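You operate a simulated robot arm through the tools that you are given. There is no shell and no other tool. Be economical: measure what you need, move in short steps, check, and stop when the job is done.

You run a simulated two-armed robot. Do the job below in one go: nothing can be reset, and whatever is moved stays where it is left.

TASK
Start the oil power pack on pump two and bring the line to pressure.
Fine: its isolator on, selector to it, line gauge cock open, bleed knob shut; leave it running.

Only the result counts: the job must be done as asked and must still hold three seconds after the hand-in. Knocking over, shifting, dropping, spilling or breaking anything else fails it.

THE ROBOT
Two 7-joint arms with fingered hands on one trunk, on a base that drives. Base frame: it is fixed to the floor where the robot stands at the start and does not move with it; the origin is under the middle of the robot, x ahead of it, y to its left, z up. Units: mm, rad, N and s.
The left shoulder is at the start at [38, 173, 1330], the right one opposite. With the tool pointing down near the work surface each hand reaches from about 100 to 720 mm from the robot's upright axis, wherever it stands, measured 20 degrees to its own side. Places, roughly: accumulator gauge cock [1300, 0, 1200]; black relief knob [1100, 200, 1100]; blue accumulator valve lever [1300, 0, 1000]; line gauge [1200, 200, 1300]; line gauge cock [1200, 200, 1200]; oil heater switch [500, 100, 900]; orange dump knob [1300, -100, 1100]; yellow bleed knob [1200, 0, 1100]. Payload 3.5 kg a hand.
Tool frame (each hand has its own): the origin (TCP) lies between the finger pads and is the grasp point; the fingertips stand 30 mm ahead of it; z points along the fingers, y is the line along which they close. The gripper opens to 104 mm. The gripper's body begins 35 mm behind the TCP. The gripper is a hand of 3 fingers: y runs from the thumb to the fingers, the wrist lies at [-15, -104, -178] in the tool frame, and closing takes about 1.5 s.
Orientation is that of the tool frame in the base frame, as a unit quaternion [x, y, z, w]. With the fingers straight down and the wrist toward the robot, the tool's x, y and z point along [0, 1, 0], [1, 0, 0] and [0, 0, -1] of the base frame.

THE INTERFACE
- The arms move only by the tool drive_tool. It takes "left_increments", "right_increments" or both (then of equal length, played together; a hand with none holds still); each is a list of rows, each a list of 6 numbers: the shift along the tool's x, y, z in mm, then the turn, a rotation vector about the tool's x, y, z in rad. In form: [[x, y, z, wx, wy, wz], ...]. A call has 1 to 10 rows; each row is the pose to reach, as a shift and turn from the pose commanded when the call began, along the tool's axes at that moment. "left_fingers" and "right_fingers" are, for a hand that has rows, the finger opening in mm, from 0 to 104, set as the call begins (left out, the last holds). Each row takes 0.2 s and may step no farther than 50 mm and 0.15 rad from the row before; otherwise, or with a gripper value out of range, the whole call is refused. Where a pose cannot be reached the arm comes as near as it can. A force on the tool above 40 N (or 10 N above the force at the start of the call, whichever is more), or a blocked arm, ends the call early, and 0.2 s more pass. Each finger travels about 72 mm/s and halts on what it meets, pressing with about 22 N; the grip force reading is that of the motor and also rises with nothing between the fingers. The clock runs only during rows and for 0.2 s after the last one: add rows that repeat a pose to give the fingers time. It gives the time, the measured TCP pose, the force on the tool (base axes), the opening and the grip force at its end, in the units of the frame above (readings bear some noise), with the torque about the TCP (base axes, N m) and any sound that the robot's microphone picked up.
- Cameras (640 x 400 px; columns grow to the right, rows downward): "scene" is now at [117.8, 22.5, 1509.6]; the picture's right is [0.27, -0.96, 0.00], its down [-0.52, -0.15, -0.84] and it looks along [0.81, 0.22, -0.54] (base axes); focal length 274 px, centre (320, 200). "left" rides on the left gripper at [-64, -94, -117] in its tool frame; the picture's right is [-0.72, -0.33, 0.61], its down [0.64, -0.65, 0.40] and it looks along [0.27, 0.68, 0.68] (tool axes); focal length 238 px, centre (320, 200). "right" rides on the right gripper at [64, -94, -117] in its tool frame; the picture's right is [-0.72, 0.33, -0.61], its down [-0.64, -0.65, 0.40] and it looks along [-0.27, 0.68, 0.68] (tool axes); focal length 238 px, centre (320, 200). There is no depth. A picture from a camera that has moved, and an enlarged one, comes with that camera's place and axes in the base frame and with its lens.
- capture(camera): a new picture of that camera. It takes no simulated time.
- move_column(by): slides the trunk up (or, below 0, down) by that many mm; the arms and the scene camera ride with it, the base frame stays. It gives what a move gives, with no picture.
- base_move(legs): drives the robot by 1 to 6 legs, each [ahead, left, turn to the left] in mm, mm and rad, along the robot's own axes; the way and the turn of a leg run together, so that a leg with both is an arc; at most 1500 mm and 3.142 rad a leg. The arms and the cameras ride along, it lands a little off, and it stops where it bumps. It gives what a move gives.
- curl_fingers(index, middle, thumb_bend, thumb_turn, hand): sets how far each is bent, from 0 (flat) to 1 (curled in); at 0.3 the hand is open as for a grip, at 0.7 the pads meet at the TCP. One left out holds its place. A second passes; each finger stops where it meets its share of the squeeze, and holds until it gets a number again. A gripper value or a shape takes the hand back. It gives what a move gives, with no picture; readings hold the bend of each and the force on the fingers (four entries, about 0 where the hand has none), thumb and palm. thumb_turn goes from beside the hand (0) to across from the fingers (1), as for a grip.
- grasp_type(shape, hand): the hand has 3 fingers and takes this shape, open, in about a second: jaw (thumb against the fingers, like two jaws); tri (thumb and two fingers); tip (a fingertip pinch); poke (one finger out to press); point (the index stretched); flat (the hand flat); cup (the hand cupped); fist (a fist). The gripper value then closes the fingers along that shape, each until it touches; the sizes above hold for jaw. It gives what a move gives, with no picture.
- head_to(pan, tilt): turns the head with the scene camera to pan (to the left, within 1.501 rad either way) and tilt (down, from -0.506 to 1.204), counted from straight ahead of the robot. It gives what a move gives.
- enlarge(camera, box): a new picture of the part [left, top, right, bottom] of that camera's present view, enlarged. It takes no simulated time.
- hand_in(): hands the job in; it is judged then, once.

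Work in short steps. Places have to be worked out from the pictures, the camera data and where the tool is seen: move nearer, look again, correct. Check each grasp and each placing, and mend what went wrong. You have 120 turns and 108 pictures in all, those below and enlarged ones among them. Open the grippers and draw the arms clear of the work before you hand the job in, unless the task says otherwise; then end with one line.

The tools are called by a JSON object that holds its "fn" and its "kwargs". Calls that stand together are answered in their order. drive_tool: Moves the arms, as the interface text tells. Its arguments: {"type":"object","properties":{"left_increments":{"type":"array","items":{"type":"array","items":{"type":"number"}}},"left_fingers":{"type":"number"},"right_increments":{"type":"array","items":{"type":"array","items":{"type":"number"}}},"right_fingers":{"type":"number"}},"required":[]} The other tools are called the same way: move_column (by) slides the trunk up or down; grasp_type (shape, hand) gives the hand a shape; curl_fingers (index, middle, thumb_bend, thumb_turn, hand) moves the fingers one by one; base_move (legs) drives the base; head_to (pan, tilt) turns the head that bears the scene camera; capture (camera) takes a picture; enlarge (camera, box) takes an enlarged picture of a part of a camera's view; hand_in () hands the job in.

At the start:

```text
time_s: 0.0
left_tool_pos: [378.2, 343.7, 1358.6]
left_orientation: [0.708, 0.707, 0.0, 0.0]
left_wrist_force: [1.0, -0.7, 0.0]
left_torque: [0.0, 0.01, -0.01]
left_opening: 103.6
left_grip_force: 0.0
left_shape: jaw
left_bend: [0.3, 0.3, 0.3, 0.98]
left_finger forces: [0.1, 0.1, 0.0, 0.0, 0.1, 0.1]
right_tool_pos: [464.7, -84.8, 1315.5]
right_orientation: [0.707, 0.707, 0.0, 0.0]
right_wrist_force: [-0.2, 0.6, 0.1]
right_torque: [0.01, 0.01, 0.01]
right_opening: 103.5
right_grip_force: 0.1
right_shape: jaw
right_bend: [0.3, 0.3, 0.3, 0.98]
right_finger forces: [0.0, 0.1, 0.0, 0.0, 0.1, 0.0]
trunk travel left (down, up): [-425.0, 329.0]
robot x, y, heading: [1.5, -2.3, 0.003]
head pan, tilt: [0.271, 0.574]
```

scene: 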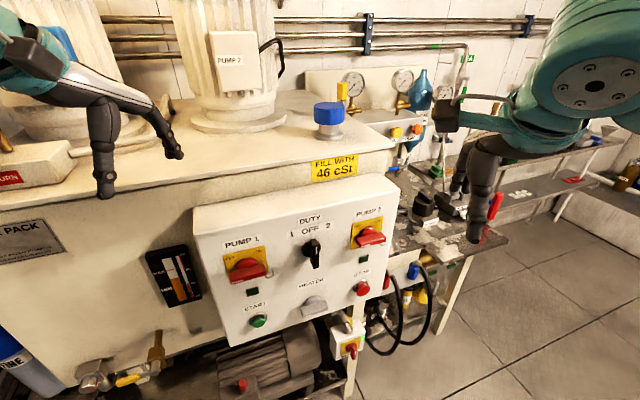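
right: 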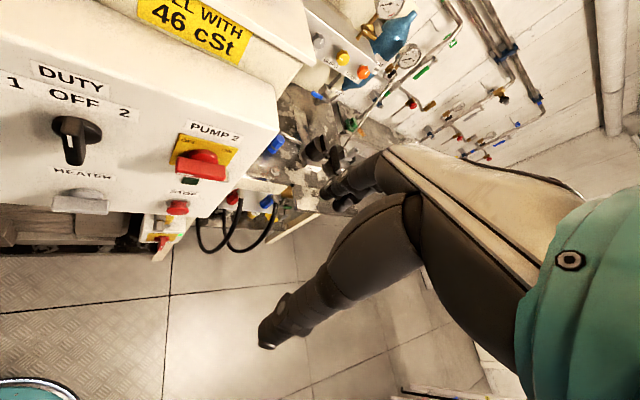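
left: 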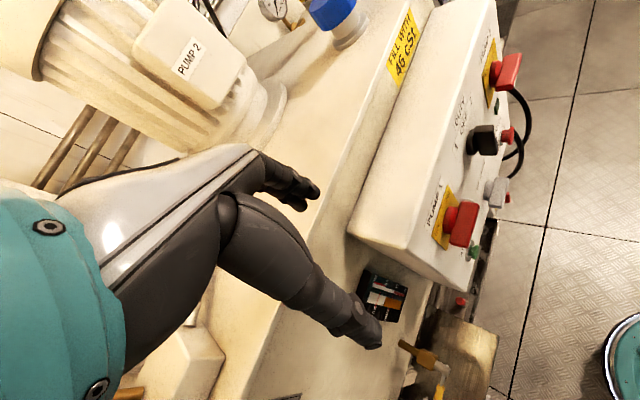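

I start with closer looks at the control panel and at the manifold with the gauges.

{"fn": "enlarge", "kwargs": {"camera": "scene", "box": [190, 170, 430, 370]}}

{"fn": "enlarge", "kwargs": {"camera": "scene", "box": [300, 50, 480, 180]}}

```text
2.00 times, centred on (310, 270) of scene
camera zoom: at [117.8, 22.5, 1509.6], right [0.27, -0.96, 0.0], down [-0.52, -0.15, -0.84], along [0.81, 0.22, -0.54], focal length 547 px, centre (340, 60)
```

zoom: 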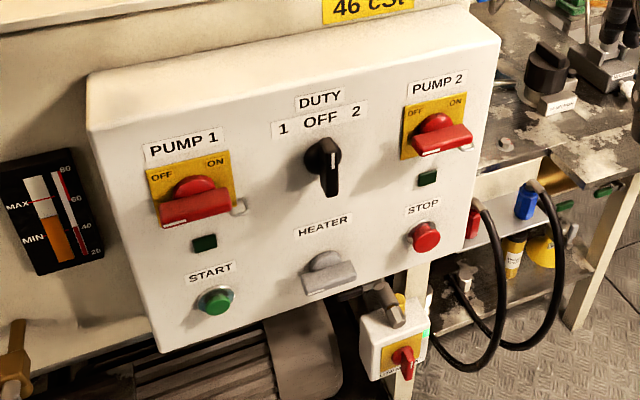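

```text
3.08 times, centred on (390, 115) of scene
camera zoom: at [117.8, 22.5, 1509.6], right [0.27, -0.96, 0.0], down [-0.52, -0.15, -0.84], along [0.81, 0.22, -0.54], focal length 842 px, centre (105, 462)
```

zoom: 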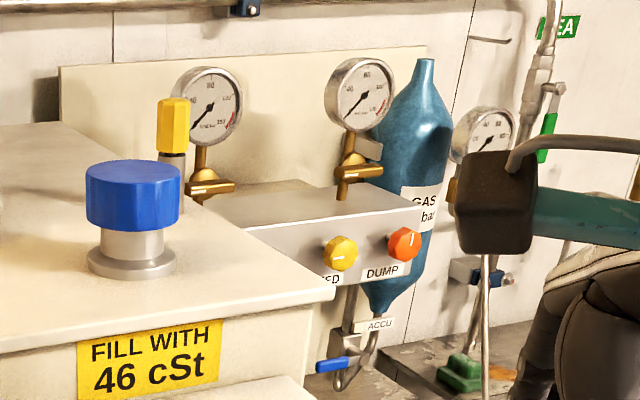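

The whole unit stands turned about 35° from me: its front faces roughly (-0.81,-0.58). I look right and left to see what lies around before driving.

{"fn": "head_to", "kwargs": {"pan": -0.5, "tilt": 0.75}}

{"fn": "capture", "kwargs": {"camera": "scene"}}

{"fn": "head_to", "kwargs": {"pan": 0.62, "tilt": 0.5}}

{"fn": "capture", "kwargs": {"camera": "scene"}}

```text
time_s: 1.1
left_tool_pos: [378.5, 343.9, 1358.5]
left_orientation: [0.708, 0.707, 0.0, 0.0]
left_wrist_force: [-0.3, -0.7, -0.5]
left_torque: [0.03, 0.02, 0.0]
left_opening: 103.3
left_grip_force: 0.2
left_shape: jaw
left_bend: [0.3, 0.3, 0.3, 0.98]
left_finger forces: [0.1, 0.0, 0.0, 0.1, 0.1, 0.1]
right_tool_pos: [465.6, -83.7, 1316.2]
right_orientation: [0.708, 0.707, 0.001, 0.0]
right_wrist_force: [-0.5, -0.5, 0.1]
right_torque: [0.01, 0.01, 0.01]
right_opening: 103.6
right_grip_force: 0.0
right_shape: jaw
right_bend: [0.3, 0.3, 0.3, 0.98]
right_finger forces: [0.0, 0.0, 0.1, 0.1, 0.1, 0.0]
trunk travel left (down, up): [-425.0, 329.0]
robot x, y, heading: [-1.7, 0.4, -0.0]
head pan, tilt: [-0.499, 0.75]
```

```text
102 pictures are left
camera scene: at [104.7, -40.9, 1494.4], right [-0.48, -0.88, 0.0], down [-0.6, 0.33, -0.73], along [0.64, -0.35, -0.68], focal length 274 px, centre (320, 200)
```

scene: 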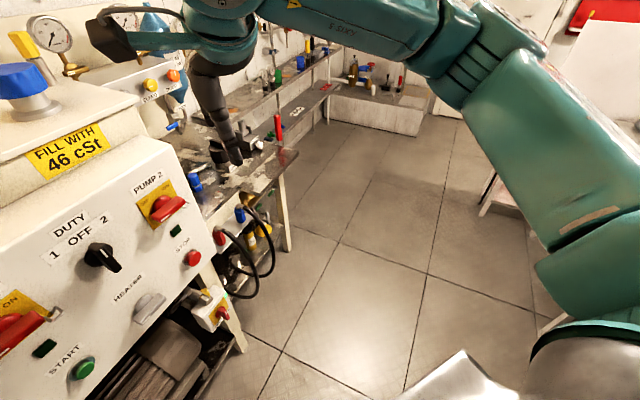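

```text
time_s: 2.5
left_tool_pos: [377.3, 344.1, 1357.2]
left_orientation: [0.707, 0.707, 0.0, 0.0]
left_wrist_force: [0.9, 0.5, -0.2]
left_torque: [-0.01, -0.02, 0.0]
left_opening: 103.5
left_grip_force: 0.1
left_shape: jaw
left_bend: [0.3, 0.3, 0.3, 0.98]
left_finger forces: [0.0, 0.0, 0.0, 0.1, 0.0, 0.0]
right_tool_pos: [465.7, -83.6, 1317.5]
right_orientation: [0.707, 0.707, 0.0, -0.001]
right_wrist_force: [0.2, 0.5, -0.1]
right_torque: [-0.01, -0.02, -0.01]
right_opening: 103.8
right_grip_force: 0.0
right_shape: jaw
right_bend: [0.3, 0.3, 0.3, 0.98]
right_finger forces: [0.0, 0.0, 0.0, 0.0, 0.1, 0.0]
trunk travel left (down, up): [-425.0, 329.0]
robot x, y, heading: [-0.1, 3.7, 0.005]
head pan, tilt: [0.62, 0.499]
```

```text
101 pictures are left
camera scene: at [106.0, 51.5, 1516.4], right [0.58, -0.81, 0.0], down [-0.39, -0.28, -0.88], along [0.72, 0.51, -0.48], focal length 274 px, centre (320, 200)
```

scene: 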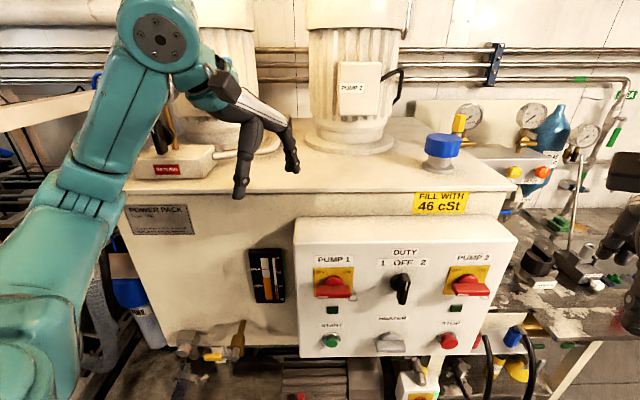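

Heading 0.62 squares me to the unit. The floor on my right is clear, so I turn left in place and then shift right to stand centred on the panel.

{"fn": "base_move", "kwargs": {"legs": [[-60, 0, 0], [0, 0, 0.615], [0, -180, 0]]}}

{"fn": "head_to", "kwargs": {"pan": 0.0, "tilt": 0.6}}

{"fn": "capture", "kwargs": {"camera": "scene"}}

{"fn": "capture", "kwargs": {"camera": "right"}}

```text
time_s: 6.2
left_tool_pos: [151.8, 352.2, 1358.6]
left_orientation: [0.455, 0.89, 0.0, 0.0]
left_wrist_force: [0.0, -0.5, -0.8]
left_torque: [0.01, 0.0, -0.01]
left_opening: 103.6
left_grip_force: 0.0
left_shape: jaw
left_bend: [0.3, 0.3, 0.3, 0.98]
left_finger forces: [0.0, 0.0, 0.1, 0.1, 0.0, 0.0]
right_tool_pos: [474.8, 56.7, 1315.8]
right_orientation: [0.457, 0.89, 0.0, 0.0]
right_wrist_force: [-0.6, -0.4, 0.8]
right_torque: [0.0, 0.02, -0.01]
right_opening: 103.7
right_grip_force: 0.1
right_shape: jaw
right_bend: [0.3, 0.3, 0.3, 0.98]
right_finger forces: [0.1, 0.1, 0.1, 0.0, 0.0, 0.0]
trunk travel left (down, up): [-425.0, 329.0]
robot x, y, heading: [50.4, -149.4, 0.626]
head pan, tilt: [0.62, 0.499]
```

```text
time_s: 7.2
left_tool_pos: [153.2, 352.0, 1356.8]
left_orientation: [0.455, 0.89, 0.0, 0.0]
left_wrist_force: [0.5, -0.1, 0.2]
left_torque: [-0.02, -0.01, 0.02]
left_opening: 103.7
left_grip_force: 0.2
left_shape: jaw
left_bend: [0.3, 0.3, 0.3, 0.98]
left_finger forces: [0.0, 0.0, 0.0, 0.0, 0.0, 0.0]
right_tool_pos: [472.2, 56.0, 1316.2]
right_orientation: [0.456, 0.89, 0.0, 0.0]
right_wrist_force: [0.1, 0.7, -0.4]
right_torque: [0.0, 0.01, 0.05]
right_opening: 103.5
right_grip_force: 0.0
right_shape: jaw
right_bend: [0.3, 0.3, 0.3, 0.98]
right_finger forces: [0.0, 0.1, 0.0, 0.0, 0.0, 0.0]
trunk travel left (down, up): [-425.0, 329.0]
robot x, y, heading: [46.9, -145.9, 0.623]
head pan, tilt: [0.0, 0.6]
```

```text
100 pictures are left
camera scene: at [144.3, -77.2, 1507.3], right [0.59, -0.81, 0.0], down [-0.46, -0.33, -0.83], along [0.67, 0.48, -0.56], focal length 274 px, centre (320, 200)
```

scene: 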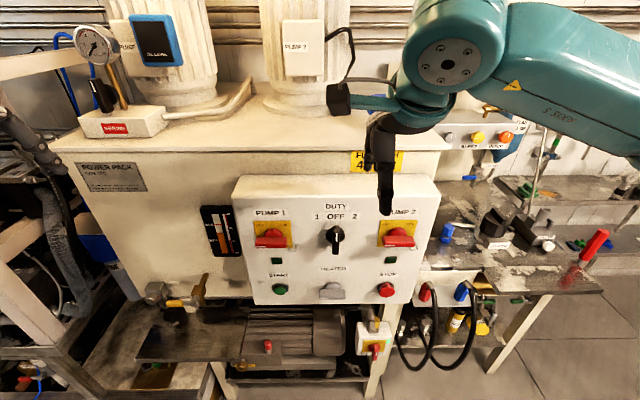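

```text
99 pictures are left
camera right: at [360.7, 55.4, 1433.5], right [0.69, -0.39, 0.61], down [-0.15, -0.9, -0.4], along [0.71, 0.18, -0.68], focal length 238 px, centre (320, 200)
```

right: 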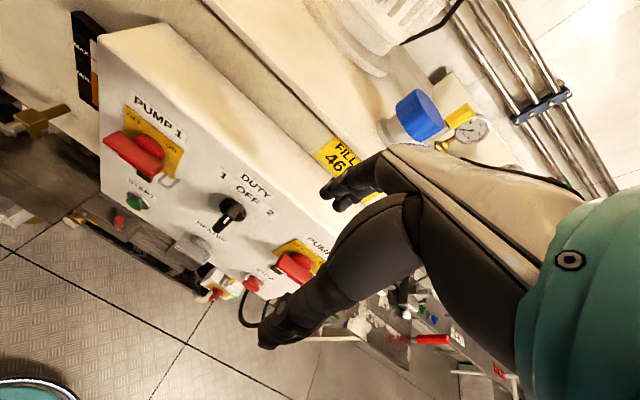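

I triangulate the selector at about (511,147,1115), with my axis squared to the panel. I zoom in on the switches and the manifold to read their states.

{"fn": "enlarge", "kwargs": {"camera": "scene", "box": [240, 185, 440, 310]}}

{"fn": "enlarge", "kwargs": {"camera": "scene", "box": [430, 90, 590, 190]}}

```text
3.20 times, centred on (340, 248) of scene
camera zoom: at [144.3, -77.2, 1507.3], right [0.59, -0.81, 0.0], down [-0.46, -0.33, -0.83], along [0.67, 0.48, -0.56], focal length 876 px, centre (256, 48)
```

zoom: 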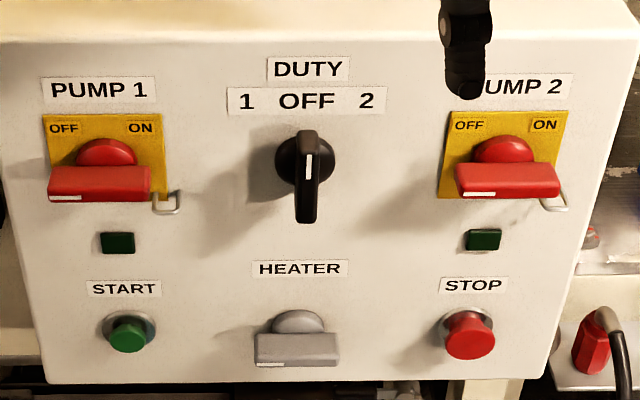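

```text
4.00 times, centred on (510, 140) of scene
camera zoom: at [144.3, -77.2, 1507.3], right [0.59, -0.81, 0.0], down [-0.46, -0.33, -0.83], along [0.67, 0.48, -0.56], focal length 1094 px, centre (-440, 440)
```

zoom: 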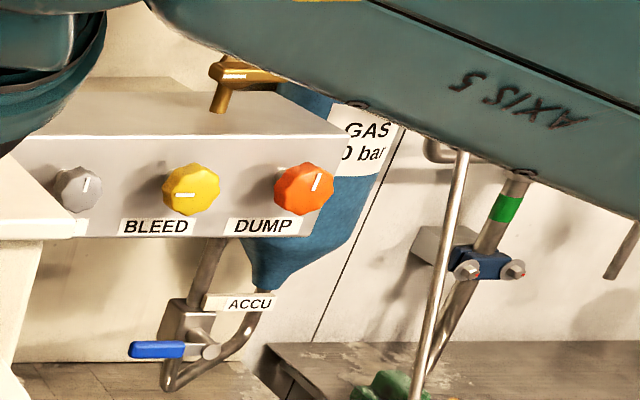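

The Pump 2 isolator's mark points left, to OFF, and the handle sits at about (583,36,1115). The bleed mark points left as well. I bring the right hand down and tilt it to point at the panel in front of the isolator, fingers closing vertically.

{"fn": "drive_tool", "kwargs": {"right_increments": [[-8, -20, 20, -0.15, 0, 0], [-16, -40, 40, -0.3, 0, 0], [-24, -60, 60, -0.45, 0, 0], [-32, -63, 80, -0.6, 0, 0], [-40, -63, 100, -0.75, 0, 0], [-48, -63, 120, -0.9, 0, 0], [-57, -63, 140, -1.05, 0, 0], [-65, -63, 160, -1.2, 0, 0], [-73, -63, 180, -1.35, 0, 0], [-81, -63, 200, -1.5, 0, 0]], "right_fingers": 104}}

{"fn": "capture", "kwargs": {"camera": "scene"}}

{"fn": "capture", "kwargs": {"camera": "right"}}

```text
time_s: 9.4
left_tool_pos: [151.7, 354.1, 1357.6]
left_orientation: [0.455, 0.89, -0.001, 0.001]
left_wrist_force: [0.7, 0.1, -0.1]
left_torque: [-0.02, 0.02, -0.01]
left_opening: 103.8
left_grip_force: 0.0
left_shape: jaw
left_bend: [0.3, 0.3, 0.3, 0.98]
left_finger forces: [0.0, 0.0, 0.0, 0.1, 0.0, 0.0]
right_tool_pos: [475.0, 157.1, 1288.0]
right_orientation: [0.355, 0.66, 0.587, 0.307]
right_wrist_force: [-0.8, -0.1, 0.8]
right_torque: [-0.03, 0.02, -0.04]
right_opening: 104.1
right_grip_force: 0.0
right_shape: jaw
right_bend: [0.3, 0.3, 0.3, 0.98]
right_finger forces: [0.0, 0.0, 0.0, 0.1, 0.0, 0.1]
right hand out of reach, approached as far as the arm can: row 3, 4, 5, 6, 7, 8, 9, 10
trunk travel left (down, up): [-425.0, 329.0]
robot x, y, heading: [45.9, -150.7, 0.626]
head pan, tilt: [0.0, 0.6]
```

```text
96 pictures are left
camera scene: at [143.7, -76.1, 1507.3], right [0.59, -0.81, 0.0], down [-0.46, -0.33, -0.82], along [0.67, 0.48, -0.57], focal length 274 px, centre (320, 200)
```

scene: 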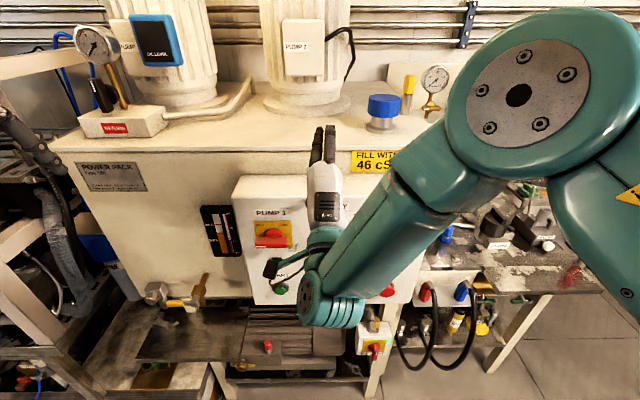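

```text
95 pictures are left
camera right: at [333.6, 142.0, 1211.1], right [-0.06, -0.92, 0.39], down [0.62, -0.34, -0.71], along [0.78, 0.2, 0.59], focal length 238 px, centre (320, 200)
```

right: 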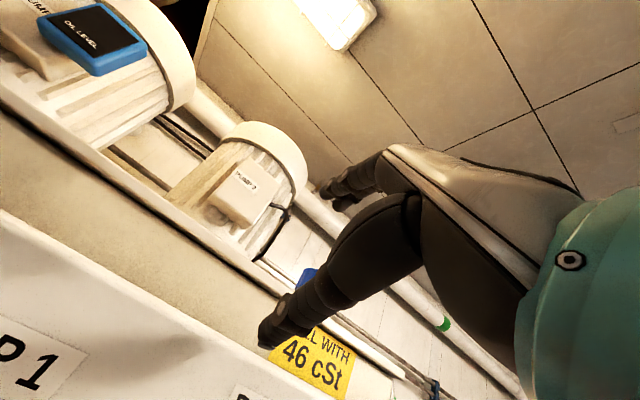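

The arm could not fold that far: the wrist ends too close below the shoulder. I back off a little and lower the trunk so that the forearm comes in level, then retry.

{"fn": "base_move", "kwargs": {"legs": [[-150, 0, 0]]}}

{"fn": "move_column", "kwargs": {"by": -200}}

{"fn": "drive_tool", "kwargs": {"right_increments": [[0, 0, 0, 0, 0, 0], [0, 0, 0, 0, 0, 0]]}}

{"fn": "capture", "kwargs": {"camera": "scene"}}

```text
time_s: 10.8
left_tool_pos: [29.8, 263.3, 1358.1]
left_orientation: [0.455, 0.89, 0.0, 0.0]
left_wrist_force: [-1.0, 0.8, -0.5]
left_torque: [0.01, 0.01, 0.07]
left_opening: 103.6
left_grip_force: 0.0
left_shape: jaw
left_bend: [0.3, 0.3, 0.3, 0.98]
left_finger forces: [0.1, 0.1, 0.0, 0.1, 0.0, 0.1]
right_tool_pos: [352.7, 68.4, 1288.9]
right_orientation: [0.356, 0.66, 0.586, 0.306]
right_wrist_force: [0.1, -0.5, -0.8]
right_torque: [-0.02, -0.03, 0.01]
right_opening: 103.8
right_grip_force: 0.1
right_shape: jaw
right_bend: [0.3, 0.3, 0.3, 0.98]
right_finger forces: [0.1, 0.1, 0.1, 0.0, 0.0, 0.1]
trunk travel left (down, up): [-425.0, 329.0]
robot x, y, heading: [-75.0, -231.9, 0.623]
head pan, tilt: [0.0, 0.6]
```

```text
time_s: 13.0
left_tool_pos: [30.9, 264.1, 1157.3]
left_orientation: [0.455, 0.89, 0.0, 0.0]
left_wrist_force: [-0.9, 0.2, 0.2]
left_torque: [-0.03, -0.01, 0.0]
left_opening: 103.6
left_grip_force: 0.1
left_shape: jaw
left_bend: [0.3, 0.3, 0.3, 0.98]
left_finger forces: [0.0, 0.0, 0.0, 0.0, 0.0, 0.1]
right_tool_pos: [385.2, 91.6, 1020.5]
right_orientation: [0.376, 0.7, 0.537, 0.282]
right_wrist_force: [-0.2, 0.1, 0.0]
right_torque: [-0.03, -0.04, 0.0]
right_opening: 103.9
right_grip_force: 0.0
right_shape: jaw
right_bend: [0.3, 0.3, 0.3, 0.98]
right_finger forces: [0.0, 0.1, 0.0, 0.0, 0.1, 0.0]
trunk travel left (down, up): [-225.0, 529.0]
robot x, y, heading: [-77.3, -237.3, 0.626]
head pan, tilt: [0.0, 0.6]
```

```text
time_s: 13.6
left_tool_pos: [30.2, 263.6, 1157.7]
left_orientation: [0.456, 0.89, 0.0, 0.0]
left_wrist_force: [0.3, -0.2, -0.9]
left_torque: [-0.01, -0.01, -0.01]
left_opening: 103.4
left_grip_force: 0.2
left_shape: jaw
left_bend: [0.3, 0.3, 0.3, 0.98]
left_finger forces: [0.1, 0.0, 0.0, 0.0, 0.1, 0.0]
right_tool_pos: [384.8, 92.7, 1019.5]
right_orientation: [0.376, 0.701, 0.537, 0.281]
right_wrist_force: [0.3, 0.1, -0.2]
right_torque: [0.0, -0.03, 0.04]
right_opening: 103.9
right_grip_force: 0.0
right_shape: jaw
right_bend: [0.3, 0.3, 0.3, 0.98]
right_finger forces: [0.1, 0.1, 0.1, 0.0, 0.1, 0.0]
trunk travel left (down, up): [-225.0, 529.0]
robot x, y, heading: [-75.5, -234.4, 0.628]
head pan, tilt: [0.0, 0.6]
```

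```text
94 pictures are left
camera scene: at [77.2, -125.7, 1304.2], right [0.58, -0.81, 0.0], down [-0.46, -0.33, -0.83], along [0.67, 0.48, -0.56], focal length 274 px, centre (320, 200)
```

scene: 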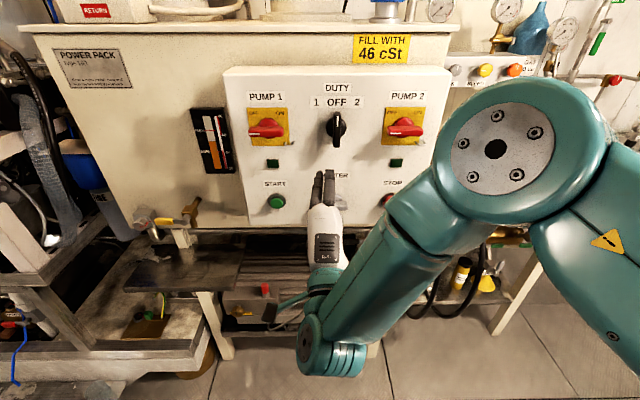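

The orientation is nearly right (fingers forward, closing vertically). I command an upward shift first to see where the commanded pose really lies.

{"fn": "drive_tool", "kwargs": {"right_increments": [[0, 40, 0, 0, 0, 0], [0, 80, 0, 0, 0, 0], [0, 120, 0, 0, 0, 0], [0, 160, 0, 0, 0, 0], [0, 195, 0, 0, 0, 0]]}}

```text
time_s: 14.8
left_tool_pos: [29.8, 264.5, 1158.0]
left_orientation: [0.455, 0.89, 0.0, 0.0]
left_wrist_force: [-0.8, -0.3, -0.7]
left_torque: [-0.03, 0.0, -0.02]
left_opening: 103.9
left_grip_force: 0.1
left_shape: jaw
left_bend: [0.3, 0.3, 0.3, 0.98]
left_finger forces: [0.0, 0.0, 0.1, 0.0, 0.0, 0.1]
right_tool_pos: [429.6, 118.2, 1207.4]
right_orientation: [0.375, 0.702, 0.536, 0.281]
right_wrist_force: [-0.9, -0.6, 0.5]
right_torque: [-0.02, 0.03, 0.0]
right_opening: 103.8
right_grip_force: 0.0
right_shape: jaw
right_bend: [0.3, 0.3, 0.3, 0.98]
right_finger forces: [0.0, 0.0, 0.0, 0.0, 0.1, 0.0]
trunk travel left (down, up): [-225.0, 529.0]
robot x, y, heading: [-74.0, -232.9, 0.625]
head pan, tilt: [0.0, 0.6]
```

The pose follows now: commands are relative to the actual pose. I shift right and down to stand about 100 mm in front of the isolator handle and level the fingers.

{"fn": "drive_tool", "kwargs": {"right_increments": [[-32, -19, 1, -0.06, 0, 0], [-64, -38, 2, -0.12, 0, 0], [-96, -56, 3, -0.18, 0, 0], [-128, -75, 4, -0.24, 0, 0], [-159, -93, 5, -0.267, 0, 0]]}}

{"fn": "capture", "kwargs": {"camera": "scene"}}

{"fn": "capture", "kwargs": {"camera": "right"}}

```text
time_s: 16.0
left_tool_pos: [31.1, 263.1, 1158.6]
left_orientation: [0.456, 0.89, 0.0, 0.0]
left_wrist_force: [0.1, 0.0, 0.2]
left_torque: [0.05, -0.02, -0.01]
left_opening: 103.6
left_grip_force: 0.2
left_shape: jaw
left_bend: [0.3, 0.3, 0.3, 0.98]
left_finger forces: [0.0, 0.0, 0.0, 0.0, 0.0, 0.0]
right_tool_pos: [413.3, 47.6, 1180.5]
right_orientation: [0.35, 0.626, 0.615, 0.327]
right_wrist_force: [-0.7, 0.5, 0.8]
right_torque: [-0.02, 0.04, 0.01]
right_opening: 103.9
right_grip_force: 0.0
right_shape: jaw
right_bend: [0.3, 0.3, 0.3, 0.98]
right_finger forces: [0.0, 0.1, 0.0, 0.0, 0.0, 0.0]
right hand out of reach, approached as far as the arm can: row 2, 3, 4, 5
trunk travel left (down, up): [-225.0, 529.0]
robot x, y, heading: [-73.5, -236.0, 0.627]
head pan, tilt: [0.0, 0.6]
```

```text
93 pictures are left
camera scene: at [77.6, -126.2, 1304.1], right [0.58, -0.81, 0.0], down [-0.46, -0.33, -0.83], along [0.67, 0.48, -0.56], focal length 274 px, centre (320, 200)
```

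scene: 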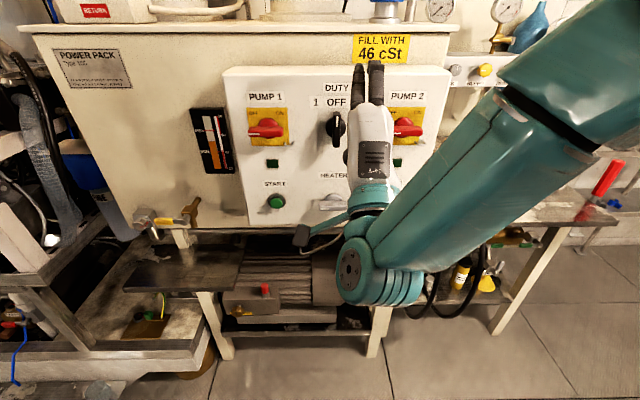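

```text
92 pictures are left
camera right: at [277.7, 39.6, 1091.7], right [-0.11, -0.94, 0.33], down [0.66, -0.32, -0.68], along [0.74, 0.14, 0.66], focal length 238 px, centre (320, 200)
```

right: 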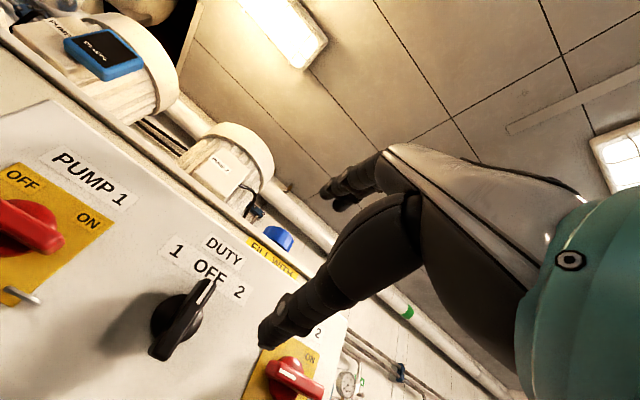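

The wrist runs out of range when the hand is far to my right, but it is comfortable near my midline. So I shift the base right and the trunk down instead of the arm, to bring the hand in front of the isolator.

{"fn": "base_move", "kwargs": {"legs": [[0, -110, 0]]}}

{"fn": "move_column", "kwargs": {"by": -65}}

{"fn": "capture", "kwargs": {"camera": "scene"}}

{"fn": "capture", "kwargs": {"camera": "right"}}

```text
time_s: 17.2
left_tool_pos: [96.2, 172.8, 1157.6]
left_orientation: [0.456, 0.89, 0.0, 0.001]
left_wrist_force: [0.5, -0.1, 0.2]
left_torque: [-0.01, 0.02, 0.01]
left_opening: 103.7
left_grip_force: 0.0
left_shape: jaw
left_bend: [0.3, 0.3, 0.3, 0.98]
left_finger forces: [0.0, 0.0, 0.0, 0.0, 0.0, 0.0]
right_tool_pos: [477.0, -42.8, 1181.3]
right_orientation: [0.348, 0.627, 0.616, 0.326]
right_wrist_force: [0.0, -0.3, -0.1]
right_torque: [0.02, 0.01, 0.04]
right_opening: 104.2
right_grip_force: 0.0
right_shape: jaw
right_bend: [0.3, 0.3, 0.3, 0.98]
right_finger forces: [0.0, 0.1, 0.0, 0.1, 0.0, 0.0]
trunk travel left (down, up): [-225.0, 529.0]
robot x, y, heading: [-7.9, -324.2, 0.623]
head pan, tilt: [0.0, 0.6]
```

```text
time_s: 18.2
left_tool_pos: [94.3, 175.3, 1093.9]
left_orientation: [0.456, 0.89, 0.001, 0.0]
left_wrist_force: [-1.0, -0.3, 0.6]
left_torque: [0.02, -0.04, -0.02]
left_opening: 103.7
left_grip_force: 0.1
left_shape: jaw
left_bend: [0.3, 0.3, 0.3, 0.98]
left_finger forces: [0.0, 0.0, 0.0, 0.0, 0.1, 0.0]
right_tool_pos: [494.5, -27.8, 1089.6]
right_orientation: [0.358, 0.646, 0.595, 0.317]
right_wrist_force: [0.3, -0.6, -0.2]
right_torque: [0.04, 0.05, 0.0]
right_opening: 103.6
right_grip_force: 0.0
right_shape: jaw
right_bend: [0.3, 0.3, 0.3, 0.98]
right_finger forces: [0.0, 0.0, 0.0, 0.0, 0.0, 0.0]
trunk travel left (down, up): [-160.0, 594.0]
robot x, y, heading: [-12.8, -329.6, 0.625]
head pan, tilt: [0.0, 0.6]
```

```text
91 pictures are left
camera scene: at [167.9, -196.9, 1236.9], right [0.58, -0.81, 0.0], down [-0.46, -0.33, -0.83], along [0.67, 0.48, -0.56], focal length 274 px, centre (320, 200)
```

scene: 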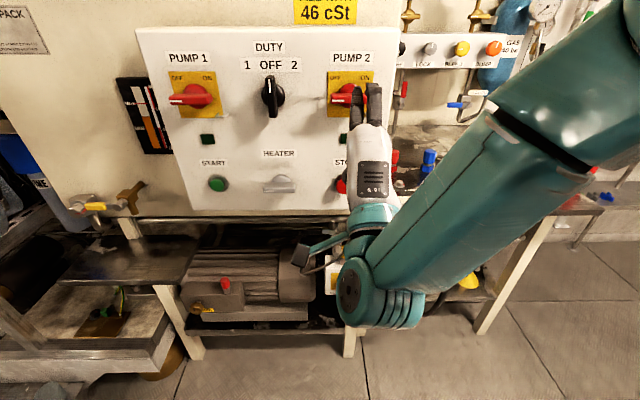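

```text
90 pictures are left
camera right: at [355.8, -39.3, 1006.9], right [-0.09, -0.92, 0.37], down [0.63, -0.34, -0.7], along [0.77, 0.17, 0.62], focal length 238 px, centre (320, 200)
```

right: 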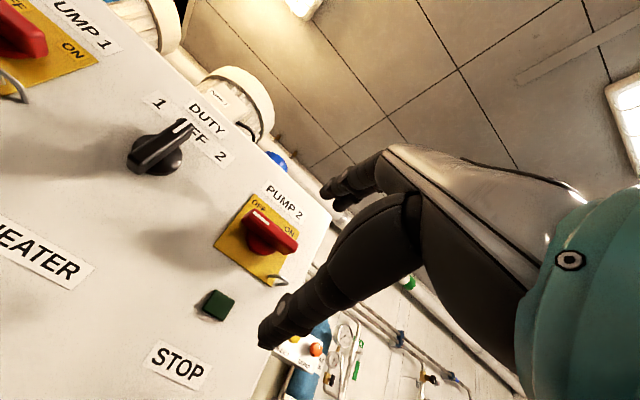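

The handle sits about 106 mm ahead of the TCP and 35 mm higher, which agrees with the camera. I raise and centre the hand, then advance most of the way.

{"fn": "drive_tool", "kwargs": {"right_increments": [[3, 18, 5, -0.05, 0, 0], [6, 35, 10, -0.09, 0, 0], [6, 36, 40, -0.09, 0, 0], [6, 37, 65, -0.09, 0, 0]]}}

{"fn": "capture", "kwargs": {"camera": "right"}}

{"fn": "capture", "kwargs": {"camera": "scene"}}

```text
time_s: 19.2
left_tool_pos: [96.7, 174.9, 1092.7]
left_orientation: [0.455, 0.89, 0.0, 0.0]
left_wrist_force: [0.0, -0.5, 0.9]
left_torque: [0.03, 0.0, -0.02]
left_opening: 103.6
left_grip_force: 0.2
left_shape: jaw
left_bend: [0.3, 0.3, 0.3, 0.98]
left_finger forces: [0.0, 0.0, 0.1, 0.0, 0.0, 0.1]
right_tool_pos: [518.6, 22.0, 1131.8]
right_orientation: [0.349, 0.619, 0.621, 0.332]
right_wrist_force: [-0.1, 0.4, -0.4]
right_torque: [0.02, -0.01, -0.01]
right_opening: 103.6
right_grip_force: 0.0
right_shape: jaw
right_bend: [0.3, 0.3, 0.3, 0.98]
right_finger forces: [0.0, 0.1, 0.1, 0.0, 0.0, 0.0]
right hand out of reach, approached as far as the arm can: row 3, 4
trunk travel left (down, up): [-160.0, 594.0]
robot x, y, heading: [-9.0, -323.6, 0.623]
head pan, tilt: [0.0, 0.6]
```

```text
89 pictures are left
camera right: at [384.6, 16.8, 1040.7], right [-0.13, -0.94, 0.32], down [0.67, -0.32, -0.67], along [0.73, 0.13, 0.67], focal length 238 px, centre (320, 200)
```

right: 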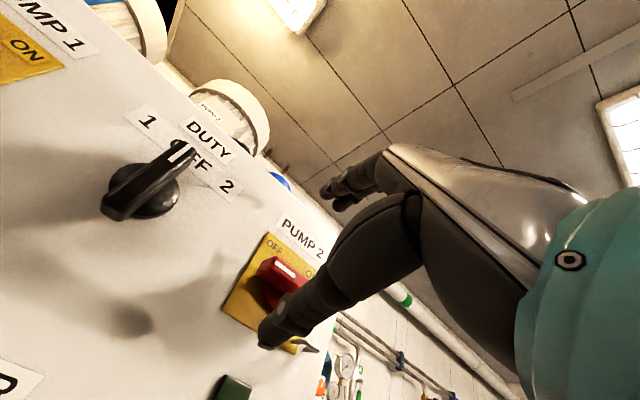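

```text
88 pictures are left
camera scene: at [168.7, -196.2, 1236.6], right [0.58, -0.81, 0.0], down [-0.46, -0.33, -0.82], along [0.67, 0.48, -0.57], focal length 274 px, centre (320, 200)
```

scene: 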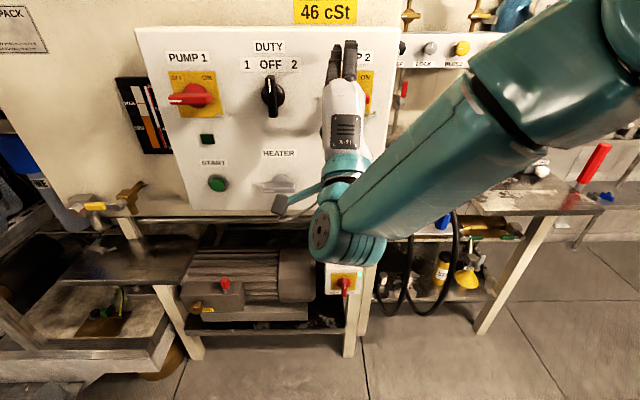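

The wrist limit bites with the wrist below the hand. The elbow is out to the right and high, so a roll that puts the wrist on the right should be natural; I back off and roll by -1.5 about the finger axis.

{"fn": "drive_tool", "kwargs": {"right_increments": [[0, 0, -40, 0, 0, 0], [0, 0, -80, 0, 0, 0], [0, 0, -100, 0, 0, -0.15], [0, 0, -100, 0, 0, -0.3], [0, 0, -100, 0, 0, -0.45], [0, 0, -100, 0, 0, -0.6], [0, 0, -100, 0, 0, -0.75], [0, 0, -100, 0, 0, -0.9], [0, 0, -100, 0, 0, -1.05], [0, 0, -100, 0, 0, -1.2]]}}

{"fn": "capture", "kwargs": {"camera": "scene"}}

```text
time_s: 21.4
left_tool_pos: [95.5, 174.7, 1092.7]
left_orientation: [0.456, 0.89, 0.0, -0.001]
left_wrist_force: [0.5, -0.6, -0.5]
left_torque: [0.0, -0.01, 0.01]
left_opening: 103.7
left_grip_force: 0.1
left_shape: jaw
left_bend: [0.3, 0.3, 0.3, 0.98]
left_finger forces: [0.0, 0.1, 0.1, 0.1, 0.0, 0.0]
right_tool_pos: [422.1, 6.8, 1071.9]
right_orientation: [0.016, 0.709, 0.315, 0.631]
right_wrist_force: [0.0, -0.6, -0.2]
right_torque: [-0.02, 0.0, -0.02]
right_opening: 103.6
right_grip_force: 0.1
right_shape: jaw
right_bend: [0.3, 0.3, 0.3, 0.98]
right_finger forces: [0.0, 0.0, 0.1, 0.1, 0.0, 0.0]
right hand out of reach, approached as far as the arm can: row 6, 7, 8, 9, 10
trunk travel left (down, up): [-160.0, 594.0]
robot x, y, heading: [-8.7, -324.1, 0.623]
head pan, tilt: [0.0, 0.6]
```

```text
87 pictures are left
camera scene: at [165.2, -193.5, 1233.8], right [0.62, -0.78, 0.0], down [-0.46, -0.37, -0.81], along [0.63, 0.5, -0.59], focal length 274 px, centre (320, 200)
```

scene: 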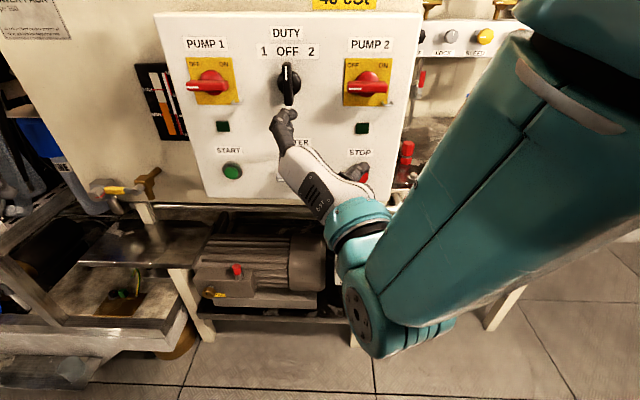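

The wrist bend seems to be the limit, as the forearm drops in from above. Stretching the arm should relax it, so I back off and extend the arm forward while rolling back to the vertical closing direction.

{"fn": "base_move", "kwargs": {"legs": [[-200, 0, 0]]}}

{"fn": "drive_tool", "kwargs": {"right_increments": [[0, 0, 30, 0, 0, 0.1], [0, 0, 60, 0, 0, 0.2], [0, 0, 90, 0, 0, 0.3], [0, 0, 120, 0, 0, 0.4], [0, 0, 150, 0, 0, 0.5], [0, 0, 180, 0, 0, 0.6], [0, 0, 200, 0, 0, 0.75], [0, 0, 220, 0, 0, 0.9], [0, 0, 240, 0, 0, 1.05]]}}

{"fn": "capture", "kwargs": {"camera": "scene"}}

```text
time_s: 23.0
left_tool_pos: [-65.1, 57.4, 1093.1]
left_orientation: [0.456, 0.89, 0.0, 0.0]
left_wrist_force: [-0.9, 1.3, -0.1]
left_torque: [0.0, -0.05, 0.01]
left_opening: 103.6
left_grip_force: 0.1
left_shape: jaw
left_bend: [0.3, 0.3, 0.3, 0.98]
left_finger forces: [0.0, 0.0, 0.1, 0.0, 0.0, 0.0]
right_tool_pos: [261.0, -111.9, 1073.6]
right_orientation: [0.018, 0.708, 0.315, 0.632]
right_wrist_force: [0.6, -0.4, -0.5]
right_torque: [-0.02, -0.02, 0.01]
right_opening: 103.9
right_grip_force: 0.2
right_shape: jaw
right_bend: [0.3, 0.3, 0.3, 0.98]
right_finger forces: [0.1, 0.0, 0.1, 0.0, 0.0, 0.0]
trunk travel left (down, up): [-160.0, 594.0]
robot x, y, heading: [-173.6, -441.2, 0.623]
head pan, tilt: [0.0, 0.6]
```

```text
time_s: 25.0
left_tool_pos: [-63.6, 59.2, 1092.5]
left_orientation: [0.457, 0.889, 0.0, 0.0]
left_wrist_force: [-0.8, 0.2, 0.4]
left_torque: [0.0, -0.01, 0.01]
left_opening: 103.8
left_grip_force: 0.0
left_shape: jaw
left_bend: [0.3, 0.3, 0.3, 0.98]
left_finger forces: [0.1, 0.0, 0.0, 0.0, 0.0, 0.0]
right_tool_pos: [425.0, -6.6, 1115.4]
right_orientation: [0.393, 0.608, 0.574, 0.383]
right_wrist_force: [0.9, 0.2, -0.4]
right_torque: [0.0, -0.02, -0.02]
right_opening: 103.9
right_grip_force: 0.0
right_shape: jaw
right_bend: [0.3, 0.3, 0.3, 0.98]
right_finger forces: [0.1, 0.0, 0.0, 0.0, 0.0, 0.0]
right hand out of reach, approached as far as the arm can: row 1, 2, 3, 4, 5, 6, 7, 8, 9
trunk travel left (down, up): [-160.0, 594.0]
robot x, y, heading: [-172.2, -442.4, 0.621]
head pan, tilt: [0.0, 0.6]
```

```text
86 pictures are left
camera scene: at [7.3, -313.4, 1236.6], right [0.58, -0.81, 0.0], down [-0.46, -0.33, -0.82], along [0.67, 0.48, -0.57], focal length 274 px, centre (320, 200)
```

scene: 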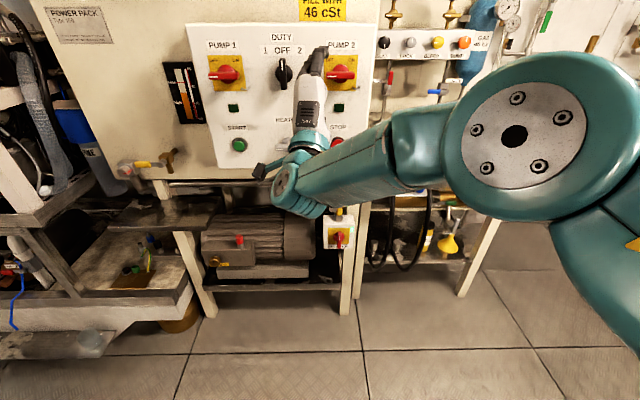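

This is better: the elbow sits low and out to the right. The wrist still bends about 90° because the hand is at my midline, so I now move it to the right and yaw it square to the panel.

{"fn": "drive_tool", "kwargs": {"right_increments": [[-40, 0, 0, 0, 0.05, 0], [-80, 0, 0, 0, 0.1, 0], [-120, 0, 0, 0, 0.15, 0], [-160, 0, 0, 0, 0.2, 0], [-190, 0, 0, 0, 0.21, 0]]}}

{"fn": "capture", "kwargs": {"camera": "scene"}}

```text
time_s: 26.2
left_tool_pos: [-63.7, 59.2, 1093.5]
left_orientation: [0.457, 0.889, 0.0, 0.0]
left_wrist_force: [0.0, -0.6, 0.4]
left_torque: [-0.01, -0.01, 0.01]
left_opening: 103.8
left_grip_force: 0.0
left_shape: jaw
left_bend: [0.3, 0.3, 0.3, 0.98]
left_finger forces: [0.0, 0.0, 0.0, 0.0, 0.0, 0.1]
right_tool_pos: [378.8, -110.4, 1168.6]
right_orientation: [0.356, 0.642, 0.599, 0.32]
right_wrist_force: [0.3, 0.7, 0.0]
right_torque: [-0.02, -0.03, -0.02]
right_opening: 103.9
right_grip_force: 0.2
right_shape: jaw
right_bend: [0.3, 0.3, 0.3, 0.98]
right_finger forces: [0.0, 0.0, 0.0, 0.1, 0.1, 0.0]
right hand out of reach, approached as far as the arm can: row 1, 2, 3, 4, 5
trunk travel left (down, up): [-160.0, 594.0]
robot x, y, heading: [-169.8, -440.9, 0.624]
head pan, tilt: [0.0, 0.6]
```

```text
85 pictures are left
camera scene: at [6.8, -313.4, 1236.7], right [0.58, -0.81, 0.0], down [-0.46, -0.33, -0.83], along [0.67, 0.48, -0.56], focal length 274 px, centre (320, 200)
```

scene: 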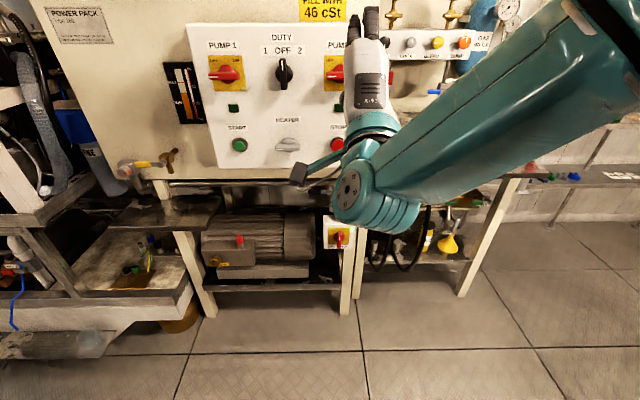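

With this elbow-high posture the wrist should lie to the right of or above the hand. I raise the trunk and return the hand to pointing down, and will come in again by yawing first and pitching afterwards.

{"fn": "move_column", "kwargs": {"by": 200}}

{"fn": "drive_tool", "kwargs": {"right_increments": [[0, 0, -20, 0.15, 0, 0], [0, 0, -40, 0.3, 0, 0], [0, 0, -60, 0.45, 0, 0], [0, 0, -80, 0.6, 0, 0], [0, 0, -80, 0.75, 0, 0], [0, 0, -80, 0.9, 0, 0], [0, 0, -80, 1.05, 0, 0], [0, 0, -80, 1.2, 0, 0], [0, 0, -80, 1.35, 0, 0], [0, 0, -80, 1.45, 0, 0]]}}

```text
time_s: 28.4
left_tool_pos: [-63.4, 57.6, 1291.9]
left_orientation: [0.457, 0.89, -0.001, 0.0]
left_wrist_force: [0.0, 0.0, 0.0]
left_torque: [0.0, -0.01, 0.01]
left_opening: 103.7
left_grip_force: 0.0
left_shape: jaw
left_bend: [0.3, 0.3, 0.3, 0.98]
left_finger forces: [0.0, 0.1, 0.0, 0.1, 0.0, 0.0]
right_tool_pos: [310.9, -159.6, 1455.7]
right_orientation: [0.333, 0.591, 0.649, 0.344]
right_wrist_force: [-0.8, -0.6, 1.2]
right_torque: [-0.01, 0.02, 0.01]
right_opening: 104.1
right_grip_force: 0.0
right_shape: jaw
right_bend: [0.3, 0.3, 0.3, 0.98]
right_finger forces: [0.0, 0.0, 0.0, 0.0, 0.0, 0.0]
trunk travel left (down, up): [-360.0, 394.0]
robot x, y, heading: [-168.6, -439.3, 0.621]
head pan, tilt: [0.0, 0.6]
```

```text
time_s: 30.6
left_tool_pos: [-63.8, 57.6, 1291.7]
left_orientation: [0.457, 0.889, 0.0, 0.0]
left_wrist_force: [0.2, -1.1, 0.9]
left_torque: [0.02, 0.0, 0.04]
left_opening: 103.9
left_grip_force: 0.1
left_shape: jaw
left_bend: [0.3, 0.3, 0.3, 0.98]
left_finger forces: [0.0, 0.0, 0.0, 0.0, 0.0, 0.0]
right_tool_pos: [243.1, -202.4, 1449.4]
right_orientation: [0.478, 0.873, 0.093, 0.036]
right_wrist_force: [0.0, -0.2, 0.6]
right_torque: [0.02, 0.01, 0.01]
right_opening: 103.8
right_grip_force: 0.1
right_shape: jaw
right_bend: [0.3, 0.3, 0.3, 0.98]
right_finger forces: [0.0, 0.0, 0.0, 0.1, 0.0, 0.0]
trunk travel left (down, up): [-360.0, 394.0]
robot x, y, heading: [-172.8, -441.5, 0.627]
head pan, tilt: [0.0, 0.6]
```

The hand points down again without complaint. Now I roll it about its own axis, so the wrist goes to the right, while lowering it.

{"fn": "drive_tool", "kwargs": {"right_increments": [[0, 10, 25, 0, 0, -0.15], [0, 20, 50, 0, 0, -0.3], [0, 30, 75, 0, 0, -0.45], [0, 40, 100, 0, 0, -0.6], [0, 50, 125, 0, 0, -0.75], [0, 60, 150, 0, 0, -0.9], [0, 70, 175, 0, 0, -1.05], [0, 80, 200, 0, 0, -1.2], [0, 90, 210, 0, 0, -1.35], [0, 100, 210, 0, 0, -1.5]]}}

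{"fn": "capture", "kwargs": {"camera": "scene"}}

```text
time_s: 32.8
left_tool_pos: [-64.0, 57.8, 1292.6]
left_orientation: [0.457, 0.89, 0.0, 0.0]
left_wrist_force: [0.2, 0.2, 1.1]
left_torque: [0.0, 0.02, -0.02]
left_opening: 103.8
left_grip_force: 0.0
left_shape: jaw
left_bend: [0.3, 0.3, 0.3, 0.98]
left_finger forces: [0.0, 0.1, 0.0, 0.0, 0.0, 0.1]
right_tool_pos: [296.5, -185.4, 1280.3]
right_orientation: [0.003, 0.994, 0.067, 0.088]
right_wrist_force: [0.5, 0.2, -0.3]
right_torque: [0.02, -0.03, -0.01]
right_opening: 104.0
right_grip_force: 0.0
right_shape: jaw
right_bend: [0.3, 0.3, 0.3, 0.98]
right_finger forces: [0.0, 0.0, 0.1, 0.0, 0.0, 0.0]
right hand out of reach, approached as far as the arm can: row 7, 8, 9, 10
trunk travel left (down, up): [-360.0, 394.0]
robot x, y, heading: [-171.4, -440.9, 0.621]
head pan, tilt: [0.0, 0.6]
```

```text
84 pictures are left
camera scene: at [-61.1, -362.8, 1441.8], right [0.58, -0.81, 0.0], down [-0.46, -0.33, -0.83], along [0.67, 0.48, -0.56], focal length 274 px, centre (320, 200)
```

scene: 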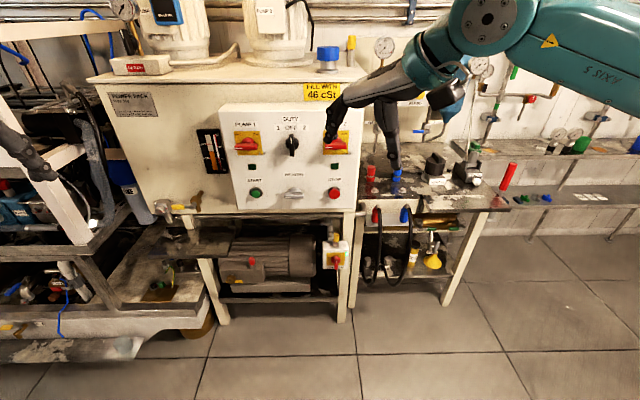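

The wrist is now on the right. I pitch the fingers up to point straight at the panel, moving forward and down a little at the same time.

{"fn": "drive_tool", "kwargs": {"right_increments": [[-8, 6, 8, -0.042, -0.13, -0.053], [-17, 12, 17, -0.083, -0.261, -0.106], [-25, 18, 25, -0.125, -0.391, -0.16], [-34, 24, 34, -0.166, -0.521, -0.213], [-42, 30, 42, -0.208, -0.652, -0.266], [-50, 36, 50, -0.25, -0.782, -0.319], [-59, 42, 59, -0.291, -0.912, -0.372], [-67, 48, 67, -0.333, -1.042, -0.426], [-76, 54, 76, -0.374, -1.173, -0.479], [-84, 60, 84, -0.416, -1.303, -0.532]]}}

{"fn": "capture", "kwargs": {"camera": "scene"}}

```text
time_s: 35.0
left_tool_pos: [-64.3, 56.2, 1295.1]
left_orientation: [0.457, 0.889, 0.0, -0.002]
left_wrist_force: [-0.5, -0.9, -0.3]
left_torque: [-0.01, 0.0, 0.04]
left_opening: 103.4
left_grip_force: 0.1
left_shape: jaw
left_bend: [0.3, 0.3, 0.3, 0.98]
left_finger forces: [0.0, 0.0, 0.0, 0.1, 0.0, 0.0]
right_tool_pos: [419.5, -152.1, 1279.9]
right_orientation: [-0.211, 0.73, 0.196, 0.62]
right_wrist_force: [0.7, -0.5, -0.9]
right_torque: [0.02, 0.0, 0.01]
right_opening: 103.7
right_grip_force: 0.1
right_shape: jaw
right_bend: [0.3, 0.3, 0.3, 0.98]
right_finger forces: [0.0, 0.0, 0.0, 0.1, 0.0, 0.0]
right hand out of reach, approached as far as the arm can: row 1, 2, 9, 10
trunk travel left (down, up): [-360.0, 394.0]
robot x, y, heading: [-171.2, -445.5, 0.62]
head pan, tilt: [0.0, 0.6]
```

```text
83 pictures are left
camera scene: at [-61.0, -364.8, 1442.0], right [0.58, -0.81, 0.0], down [-0.46, -0.33, -0.83], along [0.67, 0.48, -0.56], focal length 274 px, centre (320, 200)
```

scene: 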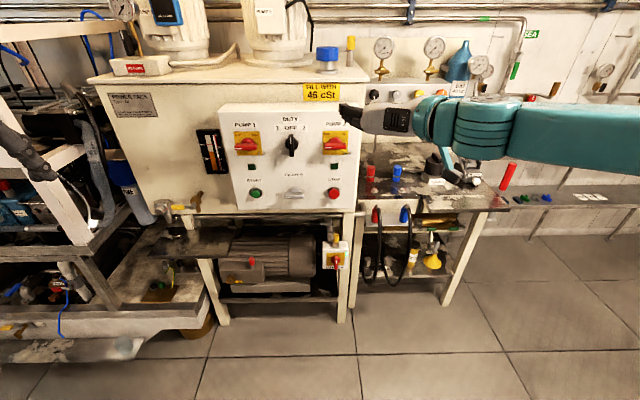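

The fingers now point at the panel with the wrist on the right. I test a roll of -1.5 about the finger axis (wrist above the hand), which the isolator grip needs.

{"fn": "drive_tool", "kwargs": {"right_increments": [[0, 0, 0, 0, 0, -0.15], [0, 0, 0, 0, 0, -0.3], [0, 0, 0, 0, 0, -0.45], [0, 0, 0, 0, 0, -0.6], [0, 0, 0, 0, 0, -0.75], [0, 0, 0, 0, 0, -0.9], [0, 0, 0, 0, 0, -1.05], [0, 0, 0, 0, 0, -1.2], [0, 0, 0, 0, 0, -1.35], [0, 0, 0, 0, 0, -1.5]]}}

{"fn": "capture", "kwargs": {"camera": "scene"}}

```text
time_s: 37.2
left_tool_pos: [-63.9, 57.3, 1293.1]
left_orientation: [0.457, 0.89, 0.001, 0.0]
left_wrist_force: [0.8, -0.3, -1.2]
left_torque: [0.01, 0.02, 0.02]
left_opening: 103.9
left_grip_force: 0.0
left_shape: jaw
left_bend: [0.3, 0.3, 0.3, 0.98]
left_finger forces: [0.0, 0.0, 0.0, 0.0, 0.0, 0.1]
right_tool_pos: [215.0, -237.4, 1142.9]
right_orientation: [0.64, -0.411, 0.239, -0.603]
right_wrist_force: [-0.2, -0.7, 0.3]
right_torque: [-0.01, 0.0, 0.01]
right_opening: 104.0
right_grip_force: 0.1
right_shape: jaw
right_bend: [0.3, 0.3, 0.3, 0.98]
right_finger forces: [0.1, 0.0, 0.0, 0.0, 0.1, 0.0]
right hand out of reach, approached as far as the arm can: row 4, 5, 6, 7, 8, 9, 10
trunk travel left (down, up): [-360.0, 394.0]
robot x, y, heading: [-170.7, -441.6, 0.62]
head pan, tilt: [0.0, 0.6]
```

```text
82 pictures are left
camera scene: at [-59.6, -369.6, 1434.5], right [0.52, -0.85, 0.0], down [-0.54, -0.33, -0.78], along [0.66, 0.41, -0.63], focal length 274 px, centre (320, 200)
```

scene: 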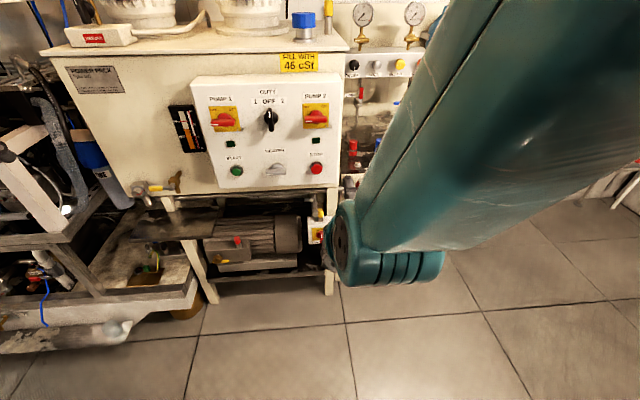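

The orientation with the wrist above was reached, though the hand was pulled back to about 433 mm ahead of my axis. I see whether it can now move forward in this orientation.

{"fn": "drive_tool", "kwargs": {"right_increments": [[0, 0, 30, 0, 0, 0], [0, 0, 60, 0, 0, 0], [0, 0, 90, 0, 0, 0], [0, 0, 120, 0, 0, 0], [0, 0, 150, 0, 0, 0]]}}

{"fn": "capture", "kwargs": {"camera": "scene"}}

```text
time_s: 38.4
left_tool_pos: [-63.8, 58.6, 1293.2]
left_orientation: [0.457, 0.889, 0.0, -0.001]
left_wrist_force: [0.1, -0.4, 0.4]
left_torque: [-0.02, 0.0, 0.02]
left_opening: 103.5
left_grip_force: 0.1
left_shape: jaw
left_bend: [0.3, 0.3, 0.3, 0.98]
left_finger forces: [0.0, 0.0, 0.1, 0.1, 0.0, 0.0]
right_tool_pos: [213.8, -235.8, 1143.3]
right_orientation: [0.641, -0.409, 0.239, -0.604]
right_wrist_force: [0.4, -0.2, 0.5]
right_torque: [-0.01, -0.01, -0.03]
right_opening: 104.1
right_grip_force: 0.0
right_shape: jaw
right_bend: [0.3, 0.3, 0.3, 0.98]
right_finger forces: [0.0, 0.0, 0.0, 0.0, 0.1, 0.0]
right hand out of reach, approached as far as the arm can: row 1, 2, 3, 4, 5
trunk travel left (down, up): [-360.0, 394.0]
robot x, y, heading: [-167.7, -442.3, 0.617]
head pan, tilt: [0.0, 0.6]
```

```text
81 pictures are left
camera scene: at [-61.1, -368.9, 1433.1], right [0.53, -0.85, 0.0], down [-0.55, -0.34, -0.76], along [0.65, 0.4, -0.64], focal length 274 px, centre (320, 200)
```

scene: 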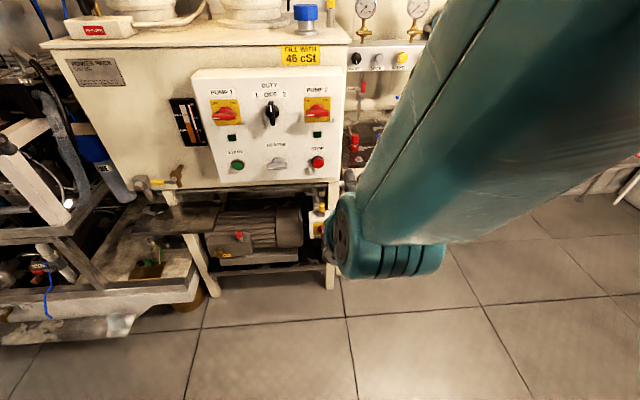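

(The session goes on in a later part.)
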